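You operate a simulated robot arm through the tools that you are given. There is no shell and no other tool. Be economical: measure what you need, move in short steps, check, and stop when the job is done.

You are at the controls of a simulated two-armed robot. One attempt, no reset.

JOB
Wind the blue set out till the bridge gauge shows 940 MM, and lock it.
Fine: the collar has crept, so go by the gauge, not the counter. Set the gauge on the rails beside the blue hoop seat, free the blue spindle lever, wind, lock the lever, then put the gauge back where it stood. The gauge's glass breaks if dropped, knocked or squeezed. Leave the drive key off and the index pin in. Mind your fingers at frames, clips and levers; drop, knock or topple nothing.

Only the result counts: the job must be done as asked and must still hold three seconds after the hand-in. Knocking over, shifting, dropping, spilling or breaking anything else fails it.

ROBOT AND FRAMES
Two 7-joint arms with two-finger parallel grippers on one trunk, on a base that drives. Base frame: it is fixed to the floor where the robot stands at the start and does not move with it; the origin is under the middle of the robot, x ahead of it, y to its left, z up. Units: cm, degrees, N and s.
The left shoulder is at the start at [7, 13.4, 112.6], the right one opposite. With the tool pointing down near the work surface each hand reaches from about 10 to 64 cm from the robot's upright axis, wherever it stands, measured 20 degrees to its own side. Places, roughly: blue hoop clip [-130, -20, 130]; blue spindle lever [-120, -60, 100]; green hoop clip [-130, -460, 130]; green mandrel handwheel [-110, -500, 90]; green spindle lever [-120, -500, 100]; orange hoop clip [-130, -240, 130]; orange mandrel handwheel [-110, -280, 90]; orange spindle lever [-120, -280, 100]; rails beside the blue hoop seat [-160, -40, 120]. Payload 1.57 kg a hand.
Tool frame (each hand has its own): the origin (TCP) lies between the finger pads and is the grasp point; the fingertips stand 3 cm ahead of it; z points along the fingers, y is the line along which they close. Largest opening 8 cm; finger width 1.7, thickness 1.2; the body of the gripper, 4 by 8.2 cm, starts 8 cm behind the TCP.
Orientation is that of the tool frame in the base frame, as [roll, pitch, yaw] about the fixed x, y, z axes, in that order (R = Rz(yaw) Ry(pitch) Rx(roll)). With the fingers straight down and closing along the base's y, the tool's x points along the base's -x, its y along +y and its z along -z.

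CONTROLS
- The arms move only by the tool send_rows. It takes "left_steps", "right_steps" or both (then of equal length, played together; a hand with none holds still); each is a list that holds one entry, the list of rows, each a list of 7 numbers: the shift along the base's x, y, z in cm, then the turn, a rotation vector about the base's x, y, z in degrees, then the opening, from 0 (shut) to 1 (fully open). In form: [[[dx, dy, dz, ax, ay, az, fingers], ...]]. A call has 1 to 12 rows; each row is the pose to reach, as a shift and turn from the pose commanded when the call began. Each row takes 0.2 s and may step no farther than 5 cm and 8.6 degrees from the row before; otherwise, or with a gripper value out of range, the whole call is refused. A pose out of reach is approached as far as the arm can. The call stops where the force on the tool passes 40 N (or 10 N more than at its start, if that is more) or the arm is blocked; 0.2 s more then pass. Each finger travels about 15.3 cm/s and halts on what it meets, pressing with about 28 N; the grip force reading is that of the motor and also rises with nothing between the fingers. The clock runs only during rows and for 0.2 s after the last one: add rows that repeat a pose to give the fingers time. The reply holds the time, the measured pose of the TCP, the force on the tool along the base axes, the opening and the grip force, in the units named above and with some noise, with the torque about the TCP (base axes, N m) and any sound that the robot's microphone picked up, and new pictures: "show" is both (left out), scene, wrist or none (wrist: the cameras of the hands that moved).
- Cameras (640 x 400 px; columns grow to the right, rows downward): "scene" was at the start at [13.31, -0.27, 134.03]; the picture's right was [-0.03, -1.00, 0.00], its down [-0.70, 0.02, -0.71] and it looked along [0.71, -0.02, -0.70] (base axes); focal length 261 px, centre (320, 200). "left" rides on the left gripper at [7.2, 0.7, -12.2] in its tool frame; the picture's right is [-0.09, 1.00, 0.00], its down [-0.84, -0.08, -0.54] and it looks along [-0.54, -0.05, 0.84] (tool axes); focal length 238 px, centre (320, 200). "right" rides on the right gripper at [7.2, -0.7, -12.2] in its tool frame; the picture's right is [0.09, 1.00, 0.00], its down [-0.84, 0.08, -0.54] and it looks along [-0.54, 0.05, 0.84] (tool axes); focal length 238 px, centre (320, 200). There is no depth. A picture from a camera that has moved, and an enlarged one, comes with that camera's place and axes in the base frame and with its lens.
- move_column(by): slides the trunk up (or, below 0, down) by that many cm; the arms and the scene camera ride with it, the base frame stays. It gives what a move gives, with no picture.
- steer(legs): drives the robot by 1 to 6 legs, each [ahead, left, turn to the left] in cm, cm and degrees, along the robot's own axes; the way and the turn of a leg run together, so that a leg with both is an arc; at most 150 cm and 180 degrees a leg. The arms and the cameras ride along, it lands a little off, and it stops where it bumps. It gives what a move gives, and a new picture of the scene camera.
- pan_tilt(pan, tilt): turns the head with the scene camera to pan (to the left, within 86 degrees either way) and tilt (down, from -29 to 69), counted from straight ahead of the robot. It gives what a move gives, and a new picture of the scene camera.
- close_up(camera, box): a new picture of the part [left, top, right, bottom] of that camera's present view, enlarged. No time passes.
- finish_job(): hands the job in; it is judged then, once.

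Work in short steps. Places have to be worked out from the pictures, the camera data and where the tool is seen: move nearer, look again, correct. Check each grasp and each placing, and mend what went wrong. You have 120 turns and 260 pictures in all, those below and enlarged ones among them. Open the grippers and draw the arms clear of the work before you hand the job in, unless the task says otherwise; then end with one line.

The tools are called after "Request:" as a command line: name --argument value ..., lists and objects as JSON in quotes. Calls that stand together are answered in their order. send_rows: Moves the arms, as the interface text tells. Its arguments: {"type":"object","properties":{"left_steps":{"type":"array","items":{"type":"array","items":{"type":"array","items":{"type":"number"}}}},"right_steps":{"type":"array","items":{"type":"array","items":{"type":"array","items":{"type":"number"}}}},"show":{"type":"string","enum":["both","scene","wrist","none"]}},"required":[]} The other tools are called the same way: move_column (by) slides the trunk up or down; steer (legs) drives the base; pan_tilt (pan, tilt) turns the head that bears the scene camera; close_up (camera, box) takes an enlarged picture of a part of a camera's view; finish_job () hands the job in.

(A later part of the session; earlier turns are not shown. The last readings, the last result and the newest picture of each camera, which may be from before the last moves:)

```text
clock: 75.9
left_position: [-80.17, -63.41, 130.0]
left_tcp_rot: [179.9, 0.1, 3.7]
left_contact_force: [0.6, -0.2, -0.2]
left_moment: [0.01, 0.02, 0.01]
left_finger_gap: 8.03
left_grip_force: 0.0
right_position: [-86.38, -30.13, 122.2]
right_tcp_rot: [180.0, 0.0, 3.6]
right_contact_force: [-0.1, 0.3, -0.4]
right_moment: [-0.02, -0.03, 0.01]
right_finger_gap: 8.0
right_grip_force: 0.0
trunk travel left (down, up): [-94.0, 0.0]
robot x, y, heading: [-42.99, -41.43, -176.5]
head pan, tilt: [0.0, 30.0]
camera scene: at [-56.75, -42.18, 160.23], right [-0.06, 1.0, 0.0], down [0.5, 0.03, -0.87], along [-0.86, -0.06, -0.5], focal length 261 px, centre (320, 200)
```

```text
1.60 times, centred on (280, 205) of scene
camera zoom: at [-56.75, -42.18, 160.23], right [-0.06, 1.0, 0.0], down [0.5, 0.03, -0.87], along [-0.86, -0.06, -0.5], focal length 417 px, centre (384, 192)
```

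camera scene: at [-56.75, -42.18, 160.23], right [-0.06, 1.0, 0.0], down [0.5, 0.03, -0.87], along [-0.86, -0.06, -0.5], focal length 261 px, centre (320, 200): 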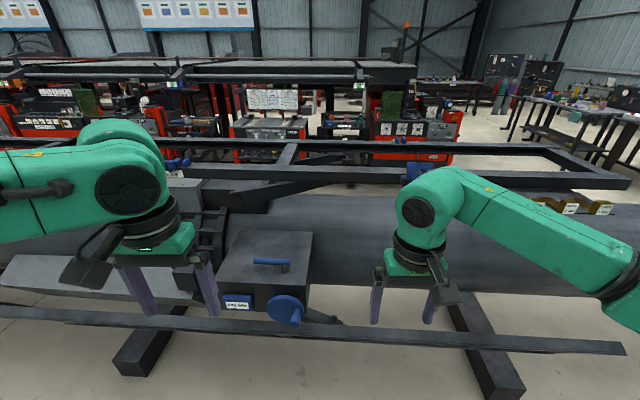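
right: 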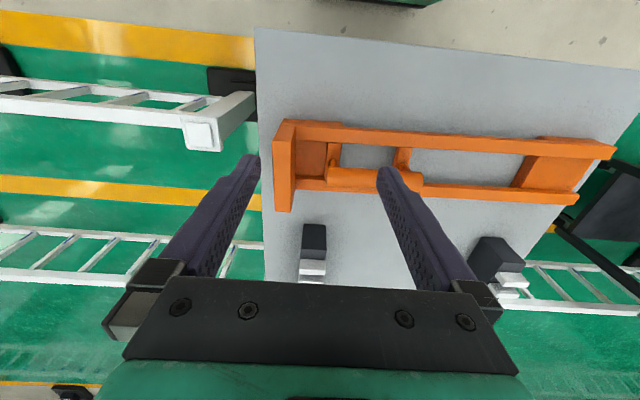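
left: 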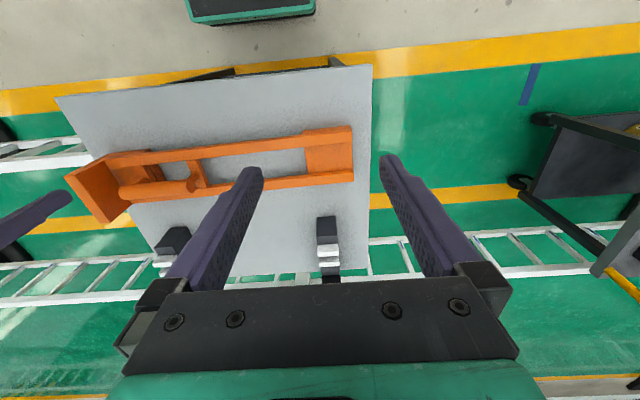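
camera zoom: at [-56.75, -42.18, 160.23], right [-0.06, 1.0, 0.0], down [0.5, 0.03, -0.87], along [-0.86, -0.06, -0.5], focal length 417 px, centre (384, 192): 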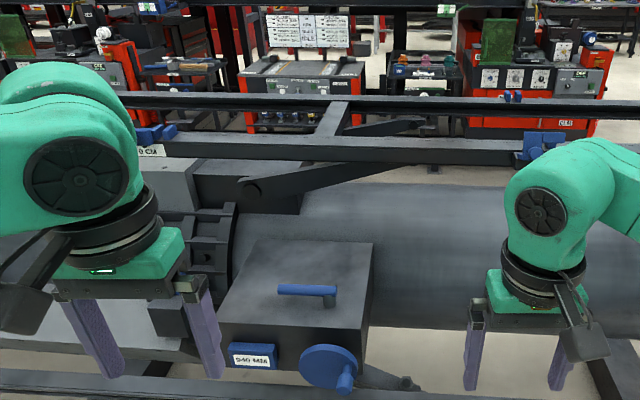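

Triangulating: right blue clip ≈[-119,-21,133], so rails are at x≈-120 and ≈-150, z≈131. I raise both hands, then move in and use the wrist camera to look at the seat.

Request:
send_rows --left_steps '[[[0, 0, 5, 0, 0, 0, 1], [0, 0, 10, 0, 0, 0, 1], [0, 0, 15, 0, 0, 0, 1], [0, 0, 20, 0, 0, 0, 1], [0, 0, 20, 0, 0, 0, 1], [0, 0, 20, 0, 0, 0, 1]]]' --right_steps '[[[0, 0, 5, 0, 0, 0, 1], [0, 0, 10, 0, 0, 0, 1], [0, 0, 15, 0, 0, 0, 1], [0, 0, 20, 0, 0, 0, 1], [0, 0, 25, 0, 0, 0, 1], [0, 0, 28, 0, 0, 0, 1]]]' --show "none"

Request:
steer --legs '[[15, 0, -3.5]]'

Request:
close_up --camera "right" --box '[0, 0, 640, 400]'

Request:
close_up --camera "left" --box '[0, 0, 640, 400]'

```text
clock: 77.3
left_position: [-79.95, -63.63, 149.87]
left_tcp_rot: [-179.9, 0.2, 3.6]
left_contact_force: [0.2, -0.4, 0.4]
left_moment: [-0.01, 0.04, 0.0]
left_finger_gap: 8.0
left_grip_force: 0.0
right_position: [-86.48, -30.57, 150.43]
right_tcp_rot: [-179.8, 0.2, 3.5]
right_contact_force: [-0.8, 0.6, -0.3]
right_moment: [0.03, 0.0, 0.05]
right_finger_gap: 8.0
right_grip_force: 0.0
trunk travel left (down, up): [-94.0, 0.0]
robot x, y, heading: [-42.81, -41.18, -176.6]
head pan, tilt: [0.0, 30.0]
```

```text
clock: 78.6
left_position: [-95.89, -61.59, 149.92]
left_tcp_rot: [180.0, 0.4, 0.1]
left_contact_force: [0.2, -0.2, -0.1]
left_moment: [-0.02, 0.05, 0.05]
left_finger_gap: 8.02
left_grip_force: 0.0
right_position: [-100.31, -28.15, 150.45]
right_tcp_rot: [180.0, 0.4, 0.1]
right_contact_force: [-0.1, 0.1, 0.2]
right_moment: [-0.02, 0.05, 0.01]
right_finger_gap: 7.99
right_grip_force: 0.1
trunk travel left (down, up): [-94.0, 0.0]
robot x, y, heading: [-57.3, -42.13, -179.7]
head pan, tilt: [0.0, 30.0]
camera scene: at [-71.12, -41.99, 160.3], right [0.0, 1.0, 0.0], down [0.5, 0.0, -0.87], along [-0.87, 0.0, -0.5], focal length 261 px, centre (320, 200)
```

scene: 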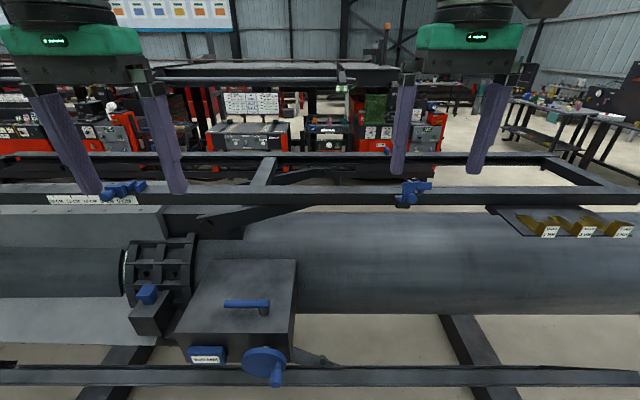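

```text
1.00 times, centred on (320, 200) of right
camera zoom: at [-92.9, -27.51, 162.66], right [0.09, -1.0, 0.0], down [-0.83, -0.08, 0.55], along [-0.54, -0.05, -0.84], focal length 238 px, centre (320, 200)
```

zoom: 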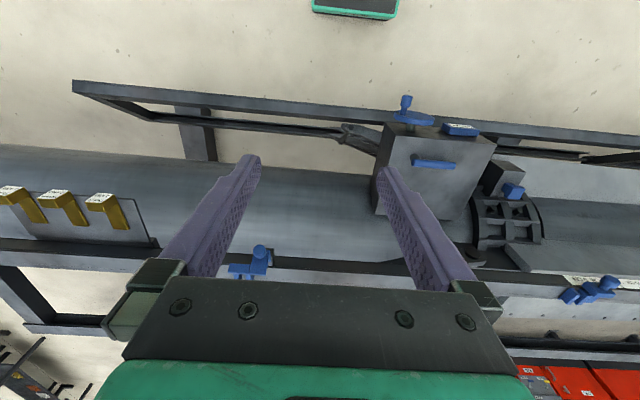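

```text
1.00 times, centred on (320, 200) of left
camera zoom: at [-88.71, -62.31, 162.01], right [-0.09, -1.0, 0.0], down [-0.83, 0.08, 0.55], along [-0.55, 0.05, -0.84], focal length 238 px, centre (320, 200)
```

zoom: 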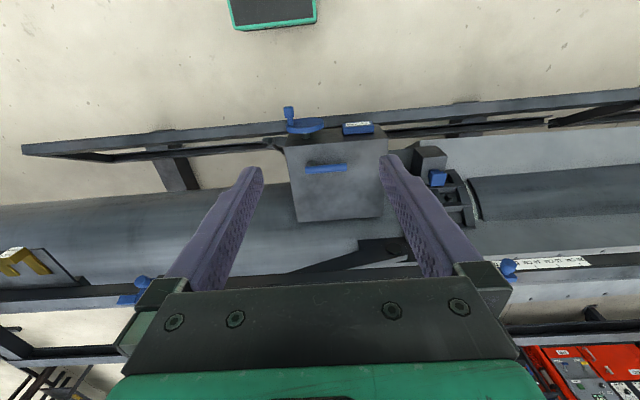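

Request:
close_up --camera "scene" --box '[20, 120, 300, 295]'

Request:
close_up --camera "scene" --box '[340, 140, 500, 240]'

Request:
close_up --camera "scene" --box '[20, 140, 180, 240]'

```text
2.29 times, centred on (160, 208) of scene
camera zoom: at [-71.12, -41.99, 160.3], right [0.0, 1.0, 0.0], down [0.5, 0.0, -0.87], along [-0.87, 0.0, -0.5], focal length 596 px, centre (686, 183)
```

zoom: 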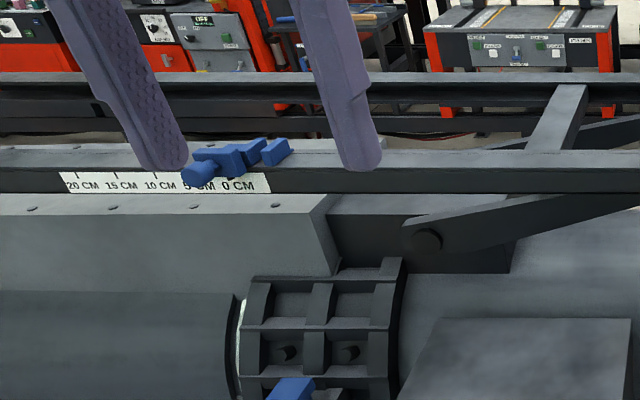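

```text
4.00 times, centred on (420, 190) of scene
camera zoom: at [-71.12, -41.99, 160.3], right [0.0, 1.0, 0.0], down [0.5, 0.0, -0.87], along [-0.87, 0.0, -0.5], focal length 1043 px, centre (-80, 240)
```

zoom: 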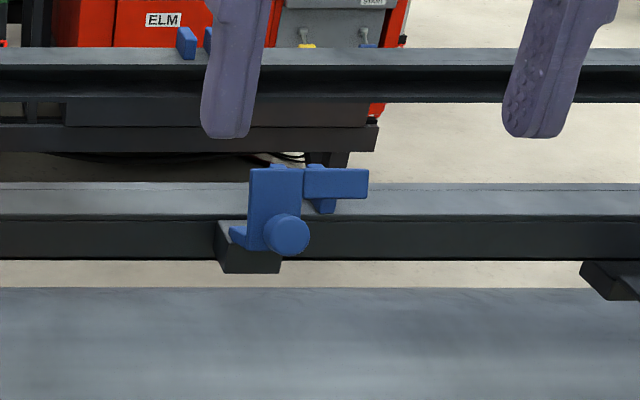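

```text
4.00 times, centred on (100, 190) of scene
camera zoom: at [-71.12, -41.99, 160.3], right [0.0, 1.0, 0.0], down [0.5, 0.0, -0.87], along [-0.87, 0.0, -0.5], focal length 1043 px, centre (1200, 240)
```

zoom: 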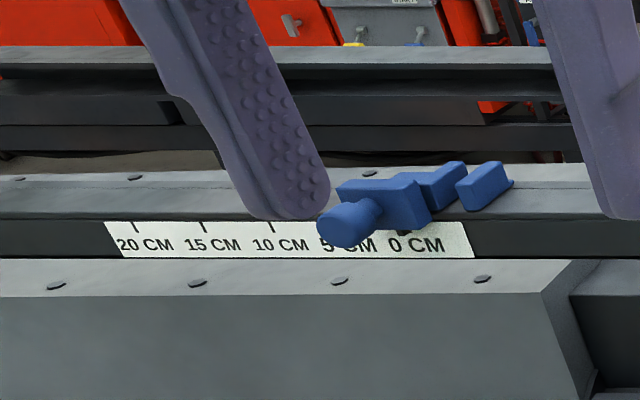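

Placing spot will be between the crossbar (y≈-57) and the clip (y≈-21). I lower the column to get a vertical baseline and measure the rails accurately.

Request:
move_column --by -18

Request:
close_up --camera "scene" --box '[340, 100, 500, 200]'

Request:
close_up --camera "scene" --box '[180, 100, 340, 200]'

Request:
close_up --camera "scene" --box '[150, 190, 310, 290]'

```text
clock: 80.6
left_position: [-96.44, -61.4, 131.75]
left_tcp_rot: [180.0, 0.2, 0.2]
left_contact_force: [-0.5, 0.3, 0.0]
left_moment: [0.01, 0.0, -0.02]
left_finger_gap: 7.99
left_grip_force: 0.0
right_position: [-100.73, -28.19, 132.18]
right_tcp_rot: [-180.0, 0.0, 0.1]
right_contact_force: [-0.7, -0.5, 0.5]
right_moment: [0.0, -0.02, 0.0]
right_finger_gap: 8.01
right_grip_force: 0.1
trunk travel left (down, up): [-76.0, 18.0]
robot x, y, heading: [-57.99, -41.94, -179.7]
head pan, tilt: [0.0, 30.0]
```

```text
4.00 times, centred on (420, 150) of scene
camera zoom: at [-71.72, -41.89, 142.24], right [0.0, 1.0, 0.0], down [0.5, 0.0, -0.87], along [-0.87, 0.0, -0.5], focal length 1043 px, centre (-80, 400)
```

zoom: 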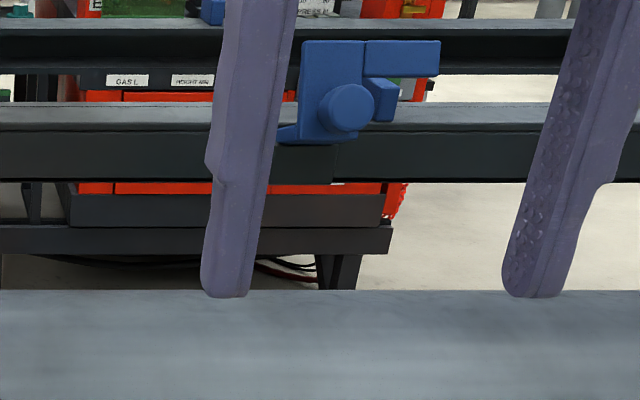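

```text
4.00 times, centred on (260, 150) of scene
camera zoom: at [-71.72, -41.89, 142.24], right [0.0, 1.0, 0.0], down [0.5, 0.0, -0.87], along [-0.87, 0.0, -0.5], focal length 1043 px, centre (560, 400)
```

zoom: 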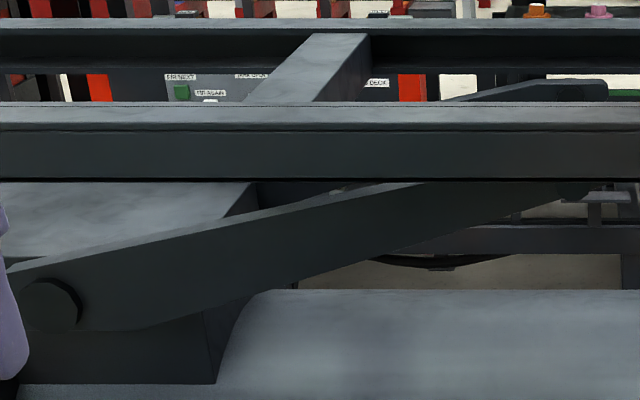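

```text
4.00 times, centred on (230, 240) of scene
camera zoom: at [-71.72, -41.89, 142.24], right [0.0, 1.0, 0.0], down [0.5, 0.0, -0.87], along [-0.87, 0.0, -0.5], focal length 1043 px, centre (680, 40)
```

zoom: 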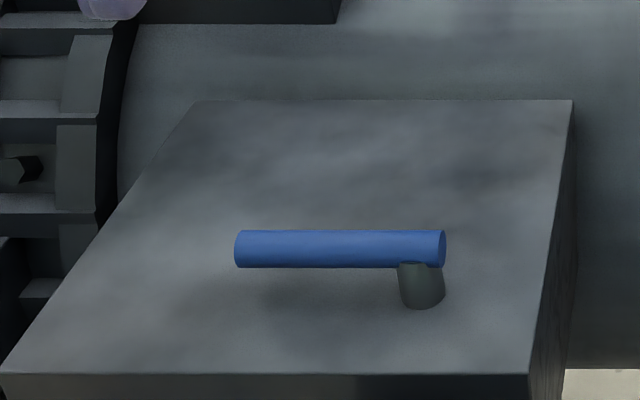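

Measured: rails' tops at z≈124.6, front rail x −136.5…−141, rear −167…−170.7; lever bar at x≈−117, z≈102, y −67…−55 with pivot at −56.7. Now I back away, turn and go to the table for the gauge.

Request:
move_column --by 14

Request:
steer --legs '[[-28, 0, 0], [0, 0, -180], [0, 49, 0]]'

Request:
pan_tilt --pan 0 --tilt 50

```text
clock: 82.3
left_position: [-96.55, -61.44, 145.88]
left_tcp_rot: [-179.9, 0.2, 0.1]
left_contact_force: [-0.5, 0.3, 0.2]
left_moment: [0.01, 0.03, 0.02]
left_finger_gap: 7.98
left_grip_force: 0.0
right_position: [-100.7, -28.11, 146.17]
right_tcp_rot: [180.0, 0.1, 0.1]
right_contact_force: [0.9, -0.4, -0.2]
right_moment: [0.0, 0.02, 0.01]
right_finger_gap: 7.99
right_grip_force: 0.0
trunk travel left (down, up): [-90.0, 4.0]
robot x, y, heading: [-57.8, -41.87, -179.9]
head pan, tilt: [0.0, 30.0]
```

```text
clock: 94.2
left_position: [10.17, 26.95, 145.89]
left_tcp_rot: [179.9, 0.1, 179.0]
left_contact_force: [-0.5, 0.3, -0.1]
left_moment: [0.03, -0.02, 0.01]
left_finger_gap: 7.98
left_grip_force: 0.1
right_position: [13.61, -6.49, 146.25]
right_tcp_rot: [179.9, 0.0, 178.9]
right_contact_force: [0.0, -0.8, 0.0]
right_moment: [0.03, 0.03, -0.01]
right_finger_gap: 7.98
right_grip_force: 0.1
trunk travel left (down, up): [-90.0, 4.0]
robot x, y, heading: [-29.0, 8.38, -0.9]
head pan, tilt: [0.0, 30.0]
camera scene: at [-14.81, 7.63, 156.24], right [-0.02, -1.0, 0.0], down [-0.5, 0.01, -0.87], along [0.87, -0.01, -0.5], focal length 261 px, centre (320, 200)
```

scene: 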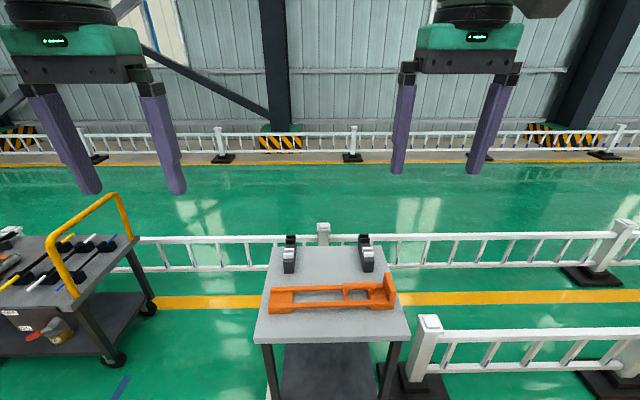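

```text
clock: 95.0
left_position: [10.14, 27.26, 145.88]
left_tcp_rot: [180.0, 0.3, 179.0]
left_contact_force: [-0.1, -0.1, 0.3]
left_moment: [0.01, -0.01, 0.02]
left_finger_gap: 8.02
left_grip_force: 0.0
right_position: [13.74, -6.17, 146.28]
right_tcp_rot: [180.0, 0.1, 179.0]
right_contact_force: [-0.3, -0.1, 0.0]
right_moment: [0.01, -0.02, 0.01]
right_finger_gap: 8.01
right_grip_force: 0.1
trunk travel left (down, up): [-90.0, 4.0]
robot x, y, heading: [-28.9, 8.12, -0.7]
head pan, tilt: [0.0, 50.0]
camera scene: at [-16.14, 7.96, 153.29], right [-0.02, -1.0, 0.0], down [-0.77, 0.01, -0.64], along [0.64, -0.01, -0.77], focal length 261 px, centre (320, 200)
```

scene: 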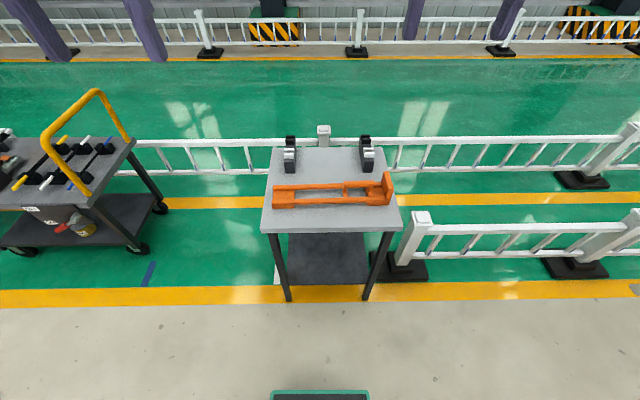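

Request:
close_up --camera "scene" --box '[250, 130, 410, 230]'

Request:
steer --legs '[[28, 0, 0.7]]'

Request:
close_up --camera "scene" --box '[210, 120, 450, 270]'

Request:
move_column --by -18

Request:
close_up --camera "scene" --box '[210, 120, 450, 270]'

```text
4.00 times, centred on (330, 180) of scene
camera zoom: at [-16.14, 7.96, 153.29], right [-0.02, -1.0, 0.0], down [-0.77, 0.01, -0.64], along [0.64, -0.01, -0.77], focal length 1043 px, centre (280, 280)
```

zoom: 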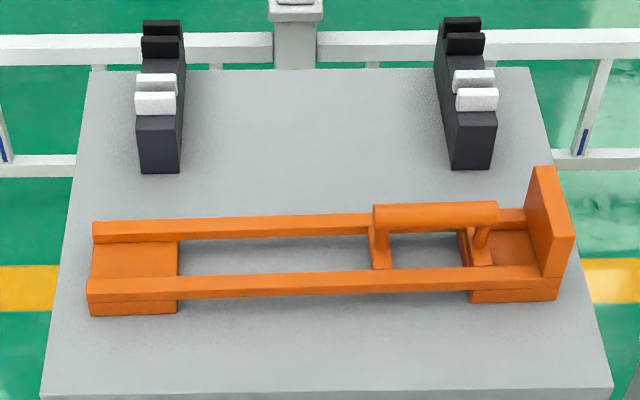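

```text
clock: 97.0
left_position: [37.83, 26.95, 145.99]
left_tcp_rot: [180.0, 0.3, 179.2]
left_contact_force: [-0.5, 0.4, -0.1]
left_moment: [-0.01, -0.04, 0.0]
left_finger_gap: 7.99
left_grip_force: 0.1
right_position: [41.63, -6.53, 146.39]
right_tcp_rot: [179.9, 0.3, 179.3]
right_contact_force: [0.3, -0.7, 0.4]
right_moment: [0.01, -0.04, -0.02]
right_finger_gap: 8.0
right_grip_force: 0.1
trunk travel left (down, up): [-90.0, 4.0]
robot x, y, heading: [-0.58, 7.44, -0.8]
head pan, tilt: [0.0, 50.0]
camera scene: at [11.75, 7.59, 153.32], right [-0.01, -1.0, 0.0], down [-0.76, 0.01, -0.64], along [0.64, -0.01, -0.76], focal length 261 px, centre (320, 200)
```

scene: 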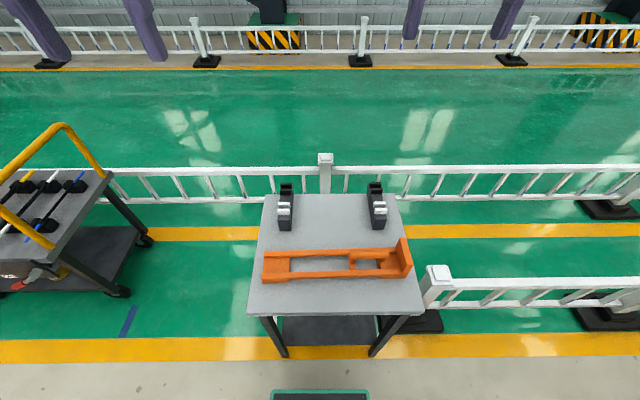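

```text
2.67 times, centred on (330, 195) of scene
camera zoom: at [11.75, 7.59, 153.32], right [-0.01, -1.0, 0.0], down [-0.76, 0.01, -0.64], along [0.64, -0.01, -0.76], focal length 695 px, centre (293, 213)
```

zoom: 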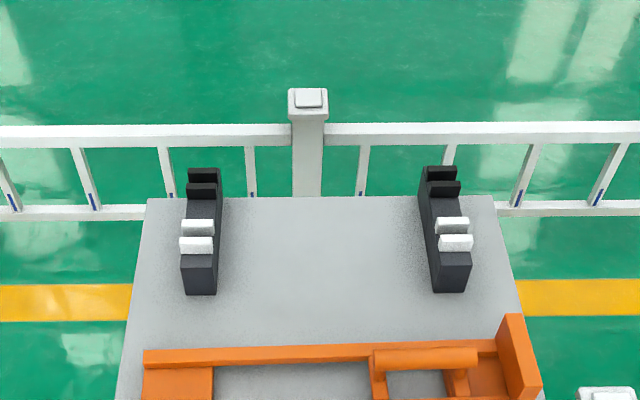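

```text
clock: 99.0
left_position: [38.22, 26.9, 127.86]
left_tcp_rot: [180.0, 0.1, 179.4]
left_contact_force: [0.0, 0.6, -0.2]
left_moment: [0.03, 0.01, 0.04]
left_finger_gap: 7.99
left_grip_force: 0.0
right_position: [42.12, -6.48, 128.29]
right_tcp_rot: [-179.9, 0.0, 179.3]
right_contact_force: [-0.5, 0.0, -0.5]
right_moment: [0.02, -0.02, 0.01]
right_finger_gap: 7.98
right_grip_force: 0.0
trunk travel left (down, up): [-72.0, 22.0]
robot x, y, heading: [-0.58, 7.69, -0.7]
head pan, tilt: [0.0, 50.0]
```

```text
2.67 times, centred on (330, 195) of scene
camera zoom: at [12.16, 7.59, 135.29], right [-0.01, -1.0, 0.0], down [-0.77, 0.01, -0.64], along [0.64, -0.01, -0.77], focal length 695 px, centre (293, 213)
```

zoom: 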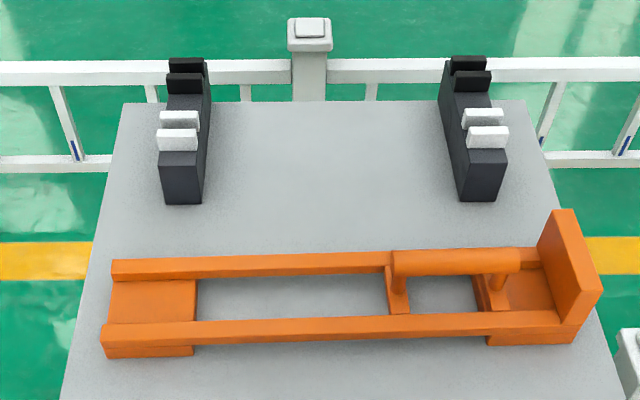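

Handle centre estimated at [48, -7, 86] running along y, 11 cm long. I rotate the right hand 90° so it closes along x, positioned above the handle slightly toward the gauge's middle.

Request:
send_rows --right_steps '[[[0, 0, -2, 0, 0, 8.3, 0.6], [0.5, 0, -4, 0, 0, 16.6, 0.6], [1, 0, -6, 0, 0, 24.9, 0.6], [2, 0, -8, 0, 0, 33.2, 0.6], [3, 0, -10, 0, 0, 41.5, 0.6], [4, 0.5, -12, 0, 0, 49.8, 0.6], [5, 1, -14, 0, 0, 58.1, 0.6], [5.5, 1.5, -17, 0, 0, 66.4, 0.6], [5.9, 1.8, -20, 0, 0, 74.7, 0.6], [5.9, 1.8, -23, 0, 0, 83, 0.6], [5.9, 1.8, -26, 0, 0, 90.7, 0.6], [5.9, 1.8, -28, 0, 0, 90.7, 0.6]]]'

```text
clock: 101.6
left_position: [38.16, 26.89, 127.89]
left_tcp_rot: [-180.0, 0.1, 179.3]
left_contact_force: [0.4, -0.1, -0.6]
left_moment: [0.01, 0.02, 0.0]
left_finger_gap: 7.98
left_grip_force: 0.1
right_position: [24.3, 3.31, 105.42]
right_tcp_rot: [-179.5, -0.2, -93.1]
right_contact_force: [0.3, 0.1, 0.1]
right_moment: [0.06, 0.03, 0.0]
right_finger_gap: 4.82
right_grip_force: 0.2
right hand out of reach, approached as far as the arm can: row 4, 5, 6, 7, 8, 9, 10, 11, 12
trunk travel left (down, up): [-72.0, 22.0]
robot x, y, heading: [-0.96, 8.06, -0.5]
head pan, tilt: [0.0, 50.0]
camera scene: at [12.16, 7.6, 135.29], right [-0.01, -1.0, 0.0], down [-0.77, 0.01, -0.64], along [0.64, -0.01, -0.77], focal length 261 px, centre (320, 200)
camera right: at [24.55, -3.86, 117.65], right [-1.0, -0.04, -0.01], down [-0.04, 0.84, 0.54], along [-0.01, 0.54, -0.84], focal length 238 px, centre (320, 200)
```

scene: 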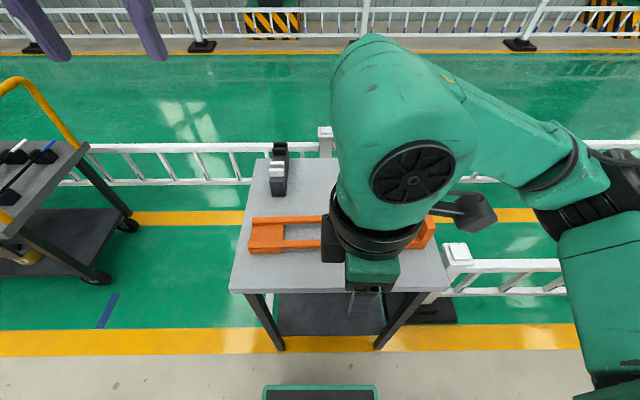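
right: 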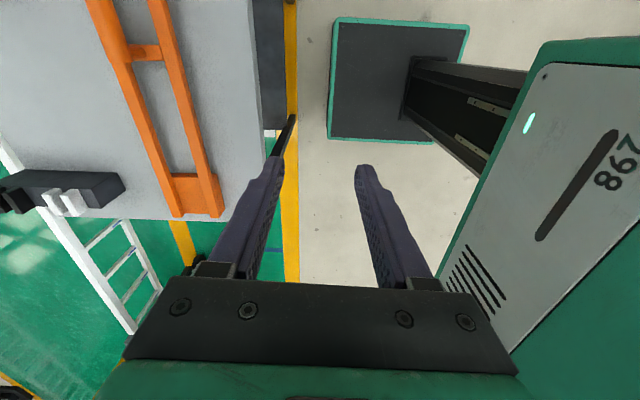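

The right arm can't hold that yaw there; I'll undo this and use the left hand, whose natural side matches +90°.

Request:
send_rows --right_steps '[[[0, 0, 2, 0, 0, 0, 1], [0, 0, 5, 0, 0, -8, 1], [-0.4, -0.3, 8, 0, 0, -16.3, 1], [-1, -0.8, 11, 0, 0, -24.6, 1], [-2, -1.3, 14, 0, 0, -33, 1], [-3, -1.8, 16, 0, 0, -41, 1], [-4, -1.8, 18, 0, 0, -49, 1], [-5, -1.8, 20, 0, 0, -57, 1], [-5.5, -1.8, 22, 0, 0, -65.5, 1], [-5.9, -1.8, 24, 0, 0, -74, 1], [-5.9, -1.8, 26, 0, 0, -82, 1], [-5.9, -1.8, 28, 0, 0, -90.4, 1]]]' --show "scene"

```text
clock: 103.3
left_position: [38.21, 27.05, 127.86]
left_tcp_rot: [179.9, 0.1, 179.4]
left_contact_force: [0.1, -0.6, -0.3]
left_moment: [0.06, 0.0, 0.05]
left_finger_gap: 7.99
left_grip_force: 0.0
right_position: [19.94, 1.08, 123.24]
right_tcp_rot: [-179.4, -0.4, -144.4]
right_contact_force: [1.4, -1.0, -1.1]
right_moment: [0.28, 0.05, 0.16]
right_finger_gap: 8.02
right_grip_force: 0.1
trunk travel left (down, up): [-72.0, 22.0]
robot x, y, heading: [-0.22, 7.77, -0.8]
head pan, tilt: [0.0, 50.0]
stopped in row 8 (right hand): the force on the tool passed its limit (the readings are from after the stop); the commanded pose is now the measured one
camera scene: at [12.09, 7.61, 135.3], right [-0.01, -1.0, 0.0], down [-0.76, 0.01, -0.64], along [0.64, -0.01, -0.76], focal length 261 px, centre (320, 200)
```

scene: 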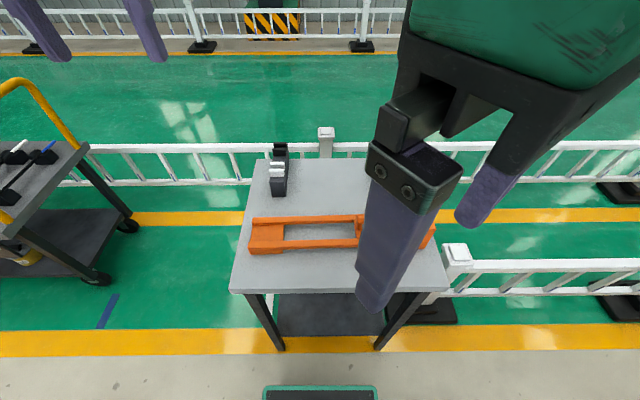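

The hand came close to the head; I move it outward first, then finish the un-rotation.

Request:
send_rows --right_steps '[[[3, -2, 0, 0, 0, 0, 1], [7, -4, 0, 0, 0, 0, 1], [11, -6, 0, 0, 0, -7, 1], [15, -8, 0, 0, 0, -15, 1], [18, -10, 0, 0, 0, -23, 1], [21, -12, 0, 0, 0, -30, 1], [22, -12, 0, 0, 0, -36, 1], [22, -12, 0, 0, 0, -36, 1]]]' --show "scene"

```text
clock: 105.1
left_position: [38.24, 26.93, 127.89]
left_tcp_rot: [-179.9, 0.2, 179.3]
left_contact_force: [0.1, -0.2, 0.2]
left_moment: [0.02, -0.03, -0.01]
left_finger_gap: 8.01
left_grip_force: 0.0
right_position: [41.89, -11.05, 123.1]
right_tcp_rot: [-179.4, -0.4, 179.6]
right_contact_force: [0.3, -0.4, 0.5]
right_moment: [0.0, -0.03, 0.0]
right_finger_gap: 7.99
right_grip_force: 0.0
trunk travel left (down, up): [-72.0, 22.0]
robot x, y, heading: [-0.41, 7.87, -0.9]
head pan, tilt: [0.0, 50.0]
camera scene: at [12.12, 7.59, 135.29], right [-0.01, -1.0, 0.0], down [-0.77, 0.01, -0.64], along [0.64, -0.01, -0.77], focal length 261 px, centre (320, 200)
```

scene: 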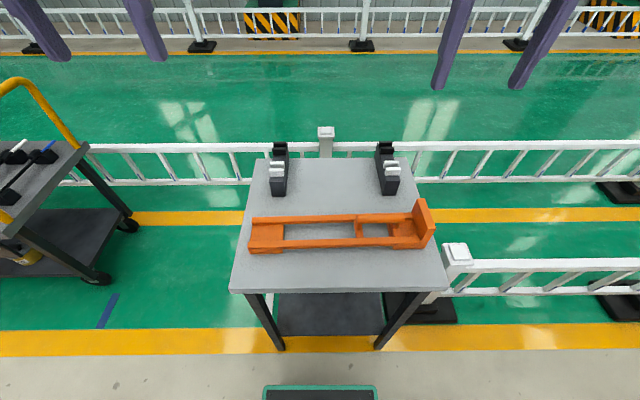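

Request:
steer --legs '[[-6, -26, 0.9]]'

Request:
send_rows --left_steps '[[[0, 0, 0, 0, 0, 8.3, 0.6], [0, 0, 0, 0, 0, 16.6, 0.6], [0, 0, 0, 0, 0, 24.9, 0.6], [0, 0, 0, 0, 0, 33.2, 0.6], [0, 0, 0, 0, 0, 41.5, 0.6], [0, 0, 0, 0, 0, 49.8, 0.6], [0, 0, 0, 0, 0, 58.1, 0.6], [0, 0, 0, 0, 0, 66.4, 0.6], [0, 0, 0, 0, 0, 74.7, 0.6], [0, 0, 0, 0, 0, 83, 0.6], [0, 0, 0, 0, 0, 90, 0.6], [0, 0, 0, 0, 0, 90, 0.6]]]'

```text
clock: 107.0
left_position: [31.76, 1.55, 127.91]
left_tcp_rot: [-179.9, 0.1, -179.6]
left_contact_force: [0.5, -0.5, -0.3]
left_moment: [0.0, 0.03, 0.02]
left_finger_gap: 7.96
left_grip_force: 0.1
right_position: [36.12, -36.23, 123.1]
right_tcp_rot: [-179.3, -0.4, -179.4]
right_contact_force: [-0.2, 0.2, -0.9]
right_moment: [0.0, 0.0, 0.01]
right_finger_gap: 7.99
right_grip_force: 0.0
trunk travel left (down, up): [-72.0, 22.0]
robot x, y, heading: [-7.01, -18.61, 0.4]
head pan, tilt: [0.0, 50.0]
camera scene: at [6.08, -18.2, 135.28], right [0.01, -1.0, 0.0], down [-0.77, -0.01, -0.64], along [0.64, 0.0, -0.77], focal length 261 px, centre (320, 200)
```

scene: 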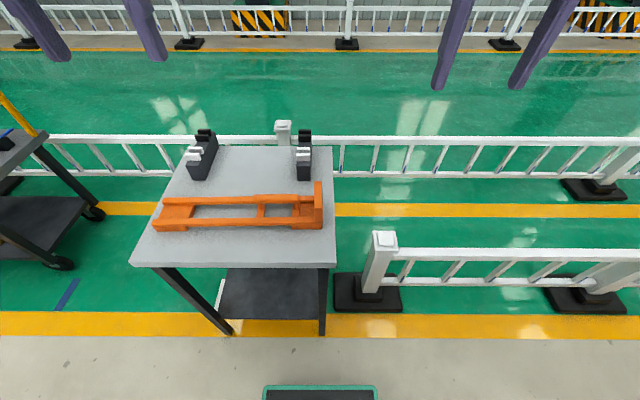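

```text
clock: 109.6
left_position: [31.73, 1.5, 127.88]
left_tcp_rot: [180.0, 0.2, -89.5]
left_contact_force: [0.2, -0.8, -0.1]
left_moment: [-0.01, -0.01, 0.03]
left_finger_gap: 4.79
left_grip_force: 0.0
right_position: [36.01, -36.5, 123.13]
right_tcp_rot: [-179.4, -0.3, -179.3]
right_contact_force: [-0.4, 0.8, 0.7]
right_moment: [0.03, 0.0, 0.01]
right_finger_gap: 8.0
right_grip_force: 0.1
trunk travel left (down, up): [-72.0, 22.0]
robot x, y, heading: [-6.87, -18.25, 0.3]
head pan, tilt: [0.0, 50.0]
camera scene: at [6.04, -18.38, 135.28], right [0.01, -1.0, 0.0], down [-0.77, 0.0, -0.64], along [0.64, 0.0, -0.77], focal length 261 px, centre (320, 200)
camera left: at [31.0, -5.83, 139.88], right [-1.0, 0.08, 0.0], down [0.07, 0.84, 0.54], along [0.05, 0.54, -0.84], focal length 238 px, centre (320, 200)
```

scene: 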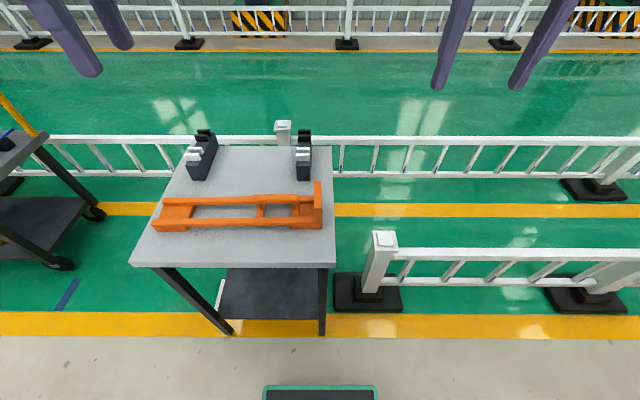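
left: 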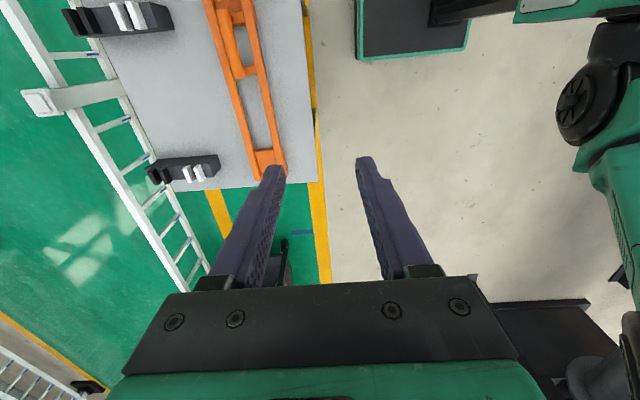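

Request:
send_rows --left_steps '[[[3, -1.5, -3, 0, 0, 0, 0.6], [6, -3, -6, 0, 0, 0, 0.6], [9, -4.5, -9, 0, 0, 0, 0.6], [12, -6, -12, 0, 0, 0, 0.6], [15, -6.5, -15, 0, 0, 0, 0.6], [16.2, -6.5, -19, 0, 0, 0, 0.6], [16.2, -6.5, -23, 0, 0, 0, 0.6], [16.2, -6.5, -27, 0, 0, 0, 0.6], [16.2, -6.5, -30, 0, 0, 0, 0.6], [16.2, -6.5, -30, 0, 0, 0, 0.6]]]'

Request:
close_up --camera "scene" --box '[140, 140, 380, 290]'

```text
clock: 111.8
left_position: [45.47, -3.05, 98.14]
left_tcp_rot: [-179.9, 0.2, -89.8]
left_contact_force: [0.4, -0.4, 0.7]
left_moment: [0.01, -0.04, 0.0]
left_finger_gap: 4.8
left_grip_force: 0.0
left hand out of reach, approached as far as the arm can: row 3, 4, 5, 6, 7, 8, 9, 10
right_position: [36.0, -36.6, 123.09]
right_tcp_rot: [-179.4, -0.4, -179.4]
right_contact_force: [0.0, 0.8, -0.3]
right_moment: [0.02, 0.02, 0.01]
right_finger_gap: 8.01
right_grip_force: 0.0
trunk travel left (down, up): [-72.0, 22.0]
robot x, y, heading: [-6.8, -18.22, 0.2]
head pan, tilt: [0.0, 50.0]
camera scene: at [6.0, -18.39, 135.29], right [0.01, -1.0, 0.0], down [-0.77, 0.0, -0.64], along [0.64, 0.0, -0.77], focal length 261 px, centre (320, 200)
camera left: at [44.73, -10.43, 110.24], right [-1.0, 0.09, 0.0], down [0.07, 0.84, 0.54], along [0.05, 0.54, -0.84], focal length 238 px, centre (320, 200)
```

scene: 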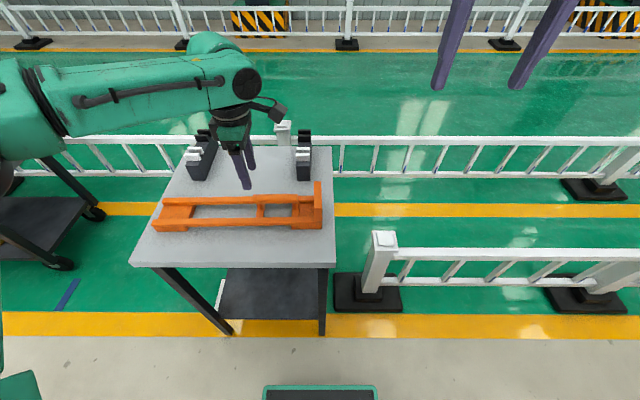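
left: 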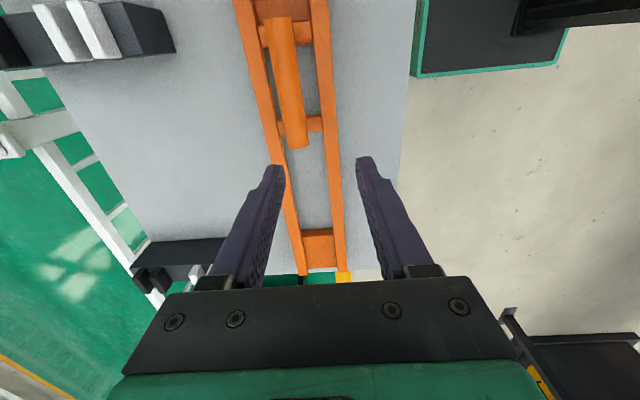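

```text
2.67 times, centred on (260, 215) of scene
camera zoom: at [6.0, -18.39, 135.29], right [0.01, -1.0, 0.0], down [-0.77, 0.0, -0.64], along [0.64, 0.0, -0.77], focal length 695 px, centre (480, 160)
```

zoom: 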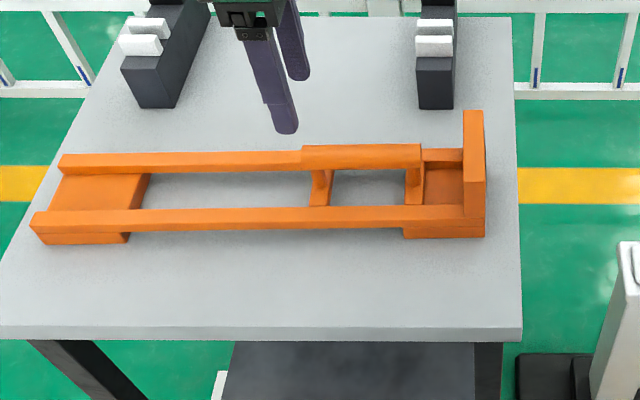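

Slightly out of reach; I drive 6 cm closer (hand stays above everything).

Request:
steer --legs '[[7, -2, 0]]'

Request:
send_rows --left_steps '[[[0, 0, 0, 0, 0, 0, 0.6], [0, 0, 0, 0, 0, 0, 0.6]]]' --show "wrist"

```text
clock: 112.8
left_position: [52.16, -4.83, 98.41]
left_tcp_rot: [-179.7, 0.1, -89.5]
left_contact_force: [0.3, -0.2, -0.3]
left_moment: [0.0, -0.01, -0.01]
left_finger_gap: 4.78
left_grip_force: 0.1
right_position: [42.77, -38.27, 123.26]
right_tcp_rot: [-179.4, -0.1, -179.3]
right_contact_force: [0.3, -0.1, 0.4]
right_moment: [0.0, -0.02, 0.0]
right_finger_gap: 8.0
right_grip_force: 0.1
trunk travel left (down, up): [-72.0, 22.0]
robot x, y, heading: [-0.1, -20.23, 0.1]
head pan, tilt: [0.0, 50.0]
camera scene: at [12.67, -20.21, 135.33], right [0.01, -1.0, 0.0], down [-0.76, -0.01, -0.64], along [0.64, 0.0, -0.76], focal length 261 px, centre (320, 200)
```

scene: 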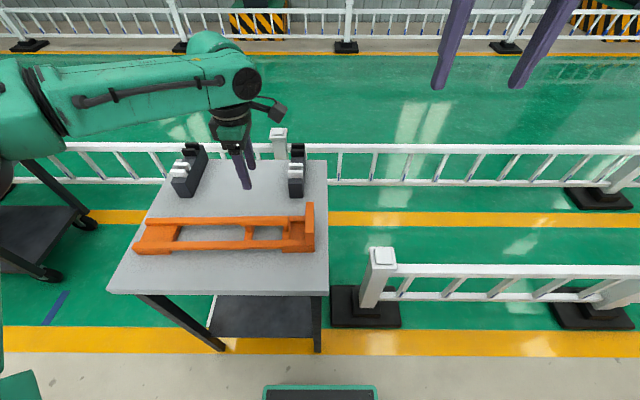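

```text
clock: 113.4
left_position: [52.42, -4.99, 98.29]
left_tcp_rot: [-179.8, 0.1, -89.5]
left_contact_force: [-0.1, -0.2, -0.1]
left_moment: [-0.01, -0.02, 0.02]
left_finger_gap: 4.77
left_grip_force: 0.1
right_position: [42.99, -38.33, 123.03]
right_tcp_rot: [-179.4, -0.4, -179.2]
right_contact_force: [0.9, 0.4, -0.1]
right_moment: [0.01, -0.03, 0.0]
right_finger_gap: 8.0
right_grip_force: 0.0
trunk travel left (down, up): [-72.0, 22.0]
robot x, y, heading: [0.14, -20.38, 0.7]
head pan, tilt: [0.0, 50.0]
camera left: at [51.69, -12.23, 110.3], right [-1.0, 0.08, 0.0], down [0.07, 0.84, 0.54], along [0.05, 0.54, -0.84], focal length 238 px, centre (320, 200)
```

left: 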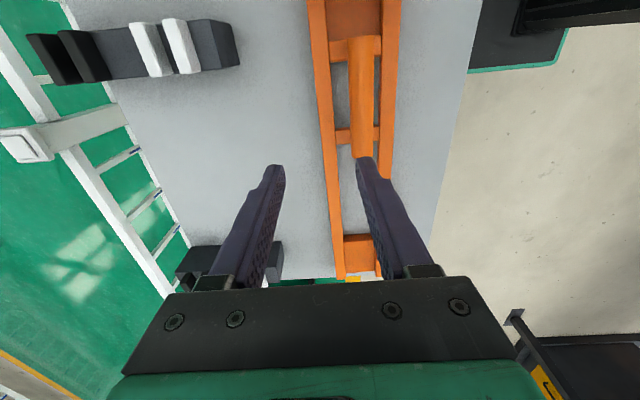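

Wrist view gives the handle x≈48.1, y −2…−12.4. I shift over it and descend to 91.

Request:
send_rows --left_steps '[[[-2.2, 0.2, 0, 0, 0, 0, 0.6], [-4.3, 0.5, 0, 0, 0, 0, 0.6], [-4.3, 0.5, -3, 0, 0, 0, 0.6], [-4.3, 0.5, -7, 0, 0, 0, 0.6], [-4.3, 0.5, -7, 0, 0, 0, 0.6]]]'

Request:
close_up --camera "scene" --box '[180, 160, 340, 260]'

```text
clock: 114.6
left_position: [48.26, -4.53, 91.29]
left_tcp_rot: [-179.9, 0.1, -89.5]
left_contact_force: [-1.2, -0.5, -0.6]
left_moment: [-0.06, -0.01, 0.04]
left_finger_gap: 4.78
left_grip_force: 0.1
right_position: [43.04, -38.42, 123.12]
right_tcp_rot: [-179.4, -0.3, -179.1]
right_contact_force: [0.2, 0.1, -0.6]
right_moment: [-0.03, 0.0, -0.03]
right_finger_gap: 8.0
right_grip_force: 0.0
trunk travel left (down, up): [-72.0, 22.0]
robot x, y, heading: [0.51, -20.22, 0.4]
head pan, tilt: [0.0, 50.0]
camera scene: at [12.96, -20.27, 135.29], right [0.01, -1.0, 0.0], down [-0.77, -0.01, -0.64], along [0.64, 0.0, -0.77], focal length 261 px, centre (320, 200)
camera left: at [47.49, -11.82, 103.38], right [-1.0, 0.08, 0.0], down [0.07, 0.84, 0.54], along [0.05, 0.54, -0.84], focal length 238 px, centre (320, 200)
```

scene: 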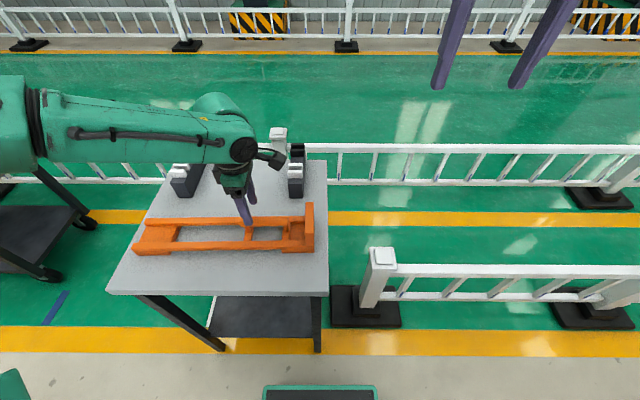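
left: 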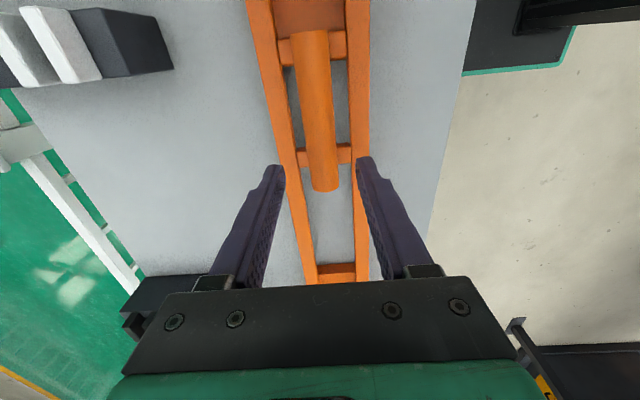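

```text
4.00 times, centred on (260, 210) of scene
camera zoom: at [12.96, -20.27, 135.29], right [0.01, -1.0, 0.0], down [-0.77, -0.01, -0.64], along [0.64, 0.0, -0.77], focal length 1043 px, centre (560, 160)
```

zoom: 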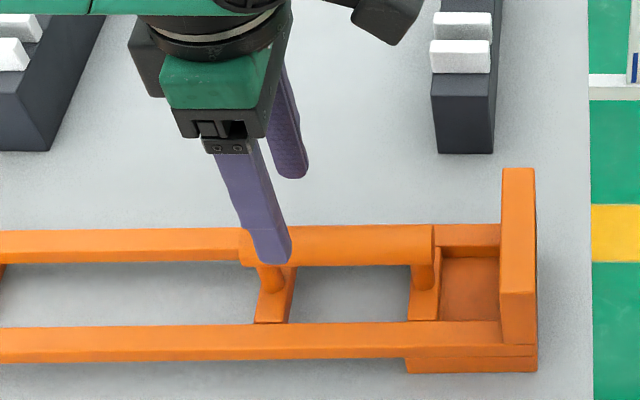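

Aligned. I narrow the fingers a little and lower onto the handle.

Request:
send_rows --left_steps '[[[-0.3, -0.8, 0, 0, 0, 0, 0.45], [-0.3, -0.8, -2, 0, 0, 0, 0.45], [-0.3, -0.8, -4.2, 0, 0, 0, 0.45], [-0.3, -0.8, -4.2, 0, 0, 0, 0.45]]]'

Request:
close_up --camera "scene" --box '[180, 160, 340, 260]'

```text
clock: 115.6
left_position: [47.9, -5.31, 87.08]
left_tcp_rot: [-179.9, 0.1, -89.6]
left_contact_force: [0.2, 0.0, -0.4]
left_moment: [-0.01, -0.03, 0.0]
left_finger_gap: 3.58
left_grip_force: 0.1
right_position: [43.1, -38.37, 123.05]
right_tcp_rot: [-179.4, -0.4, -179.2]
right_contact_force: [0.2, 0.7, -0.7]
right_moment: [-0.01, 0.0, 0.05]
right_finger_gap: 7.97
right_grip_force: 0.1
trunk travel left (down, up): [-72.0, 22.0]
robot x, y, heading: [-0.13, -20.31, 0.5]
head pan, tilt: [0.0, 50.0]
camera scene: at [13.0, -20.32, 135.29], right [0.01, -1.0, 0.0], down [-0.77, -0.01, -0.64], along [0.64, 0.01, -0.77], focal length 261 px, centre (320, 200)
camera left: at [47.17, -12.67, 99.02], right [-1.0, 0.08, 0.0], down [0.07, 0.84, 0.54], along [0.05, 0.54, -0.84], focal length 238 px, centre (320, 200)
```

scene: 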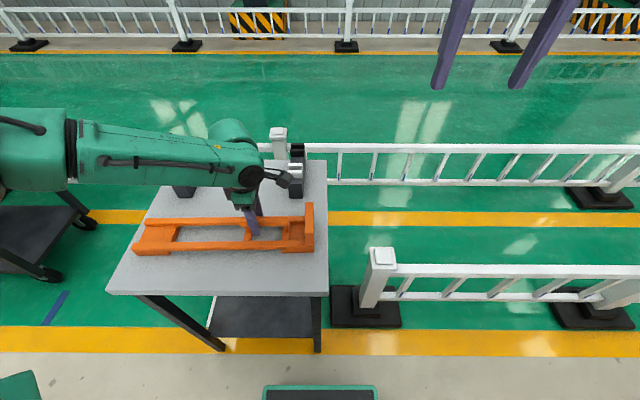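
left: 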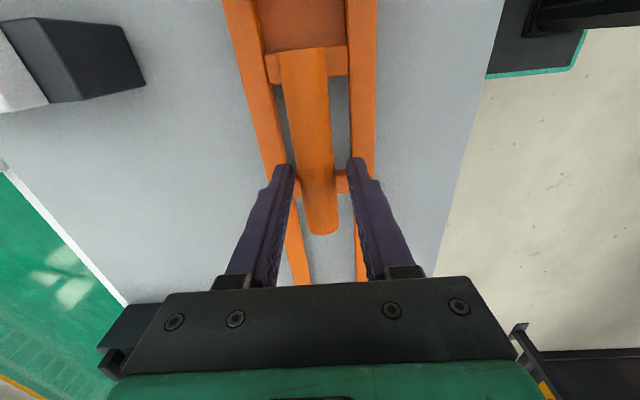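

```text
4.00 times, centred on (260, 210) of scene
camera zoom: at [13.0, -20.32, 135.29], right [0.01, -1.0, 0.0], down [-0.77, -0.01, -0.64], along [0.64, 0.01, -0.77], focal length 1043 px, centre (560, 160)
```

zoom: 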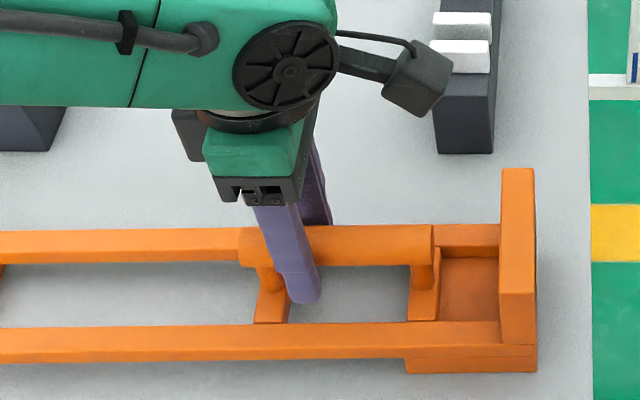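

Fingers straddle the handle centred. I lower 0.4 more and close.

Request:
send_rows --left_steps '[[[0, 0, -0.4, 0, 0, 0, 0.4], [0, 0, -0.4, 0, 0, 0, 0.3], [0, 0, -0.4, 0, 0, 0, 0.2], [0, 0, -0.4, 0, 0, 0, 0.1], [0, 0, -0.4, 0, 0, 0, 0], [0, 0, -0.4, 0, 0, 0, 0]]]' --show "wrist"

```text
clock: 117.0
left_position: [47.9, -5.27, 86.69]
left_tcp_rot: [-179.8, 0.0, -89.5]
left_contact_force: [1.0, -0.1, -0.6]
left_moment: [-0.23, -0.02, 0.18]
left_finger_gap: 2.36
left_grip_force: 27.7
right_position: [43.12, -38.38, 123.12]
right_tcp_rot: [-179.5, -0.4, -179.2]
right_contact_force: [-0.4, 0.2, 0.0]
right_moment: [-0.01, -0.06, -0.01]
right_finger_gap: 7.99
right_grip_force: 0.1
trunk travel left (down, up): [-72.0, 22.0]
robot x, y, heading: [-0.07, -20.05, 0.4]
head pan, tilt: [0.0, 50.0]
camera left: at [47.15, -12.53, 98.65], right [-1.0, 0.08, 0.0], down [0.07, 0.84, 0.54], along [0.05, 0.54, -0.84], focal length 238 px, centre (320, 200)
```

left: 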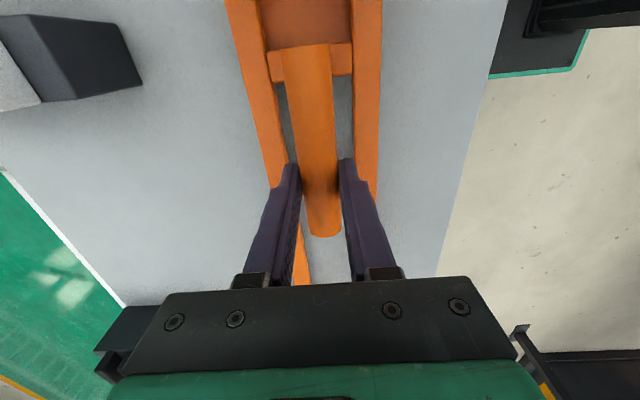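

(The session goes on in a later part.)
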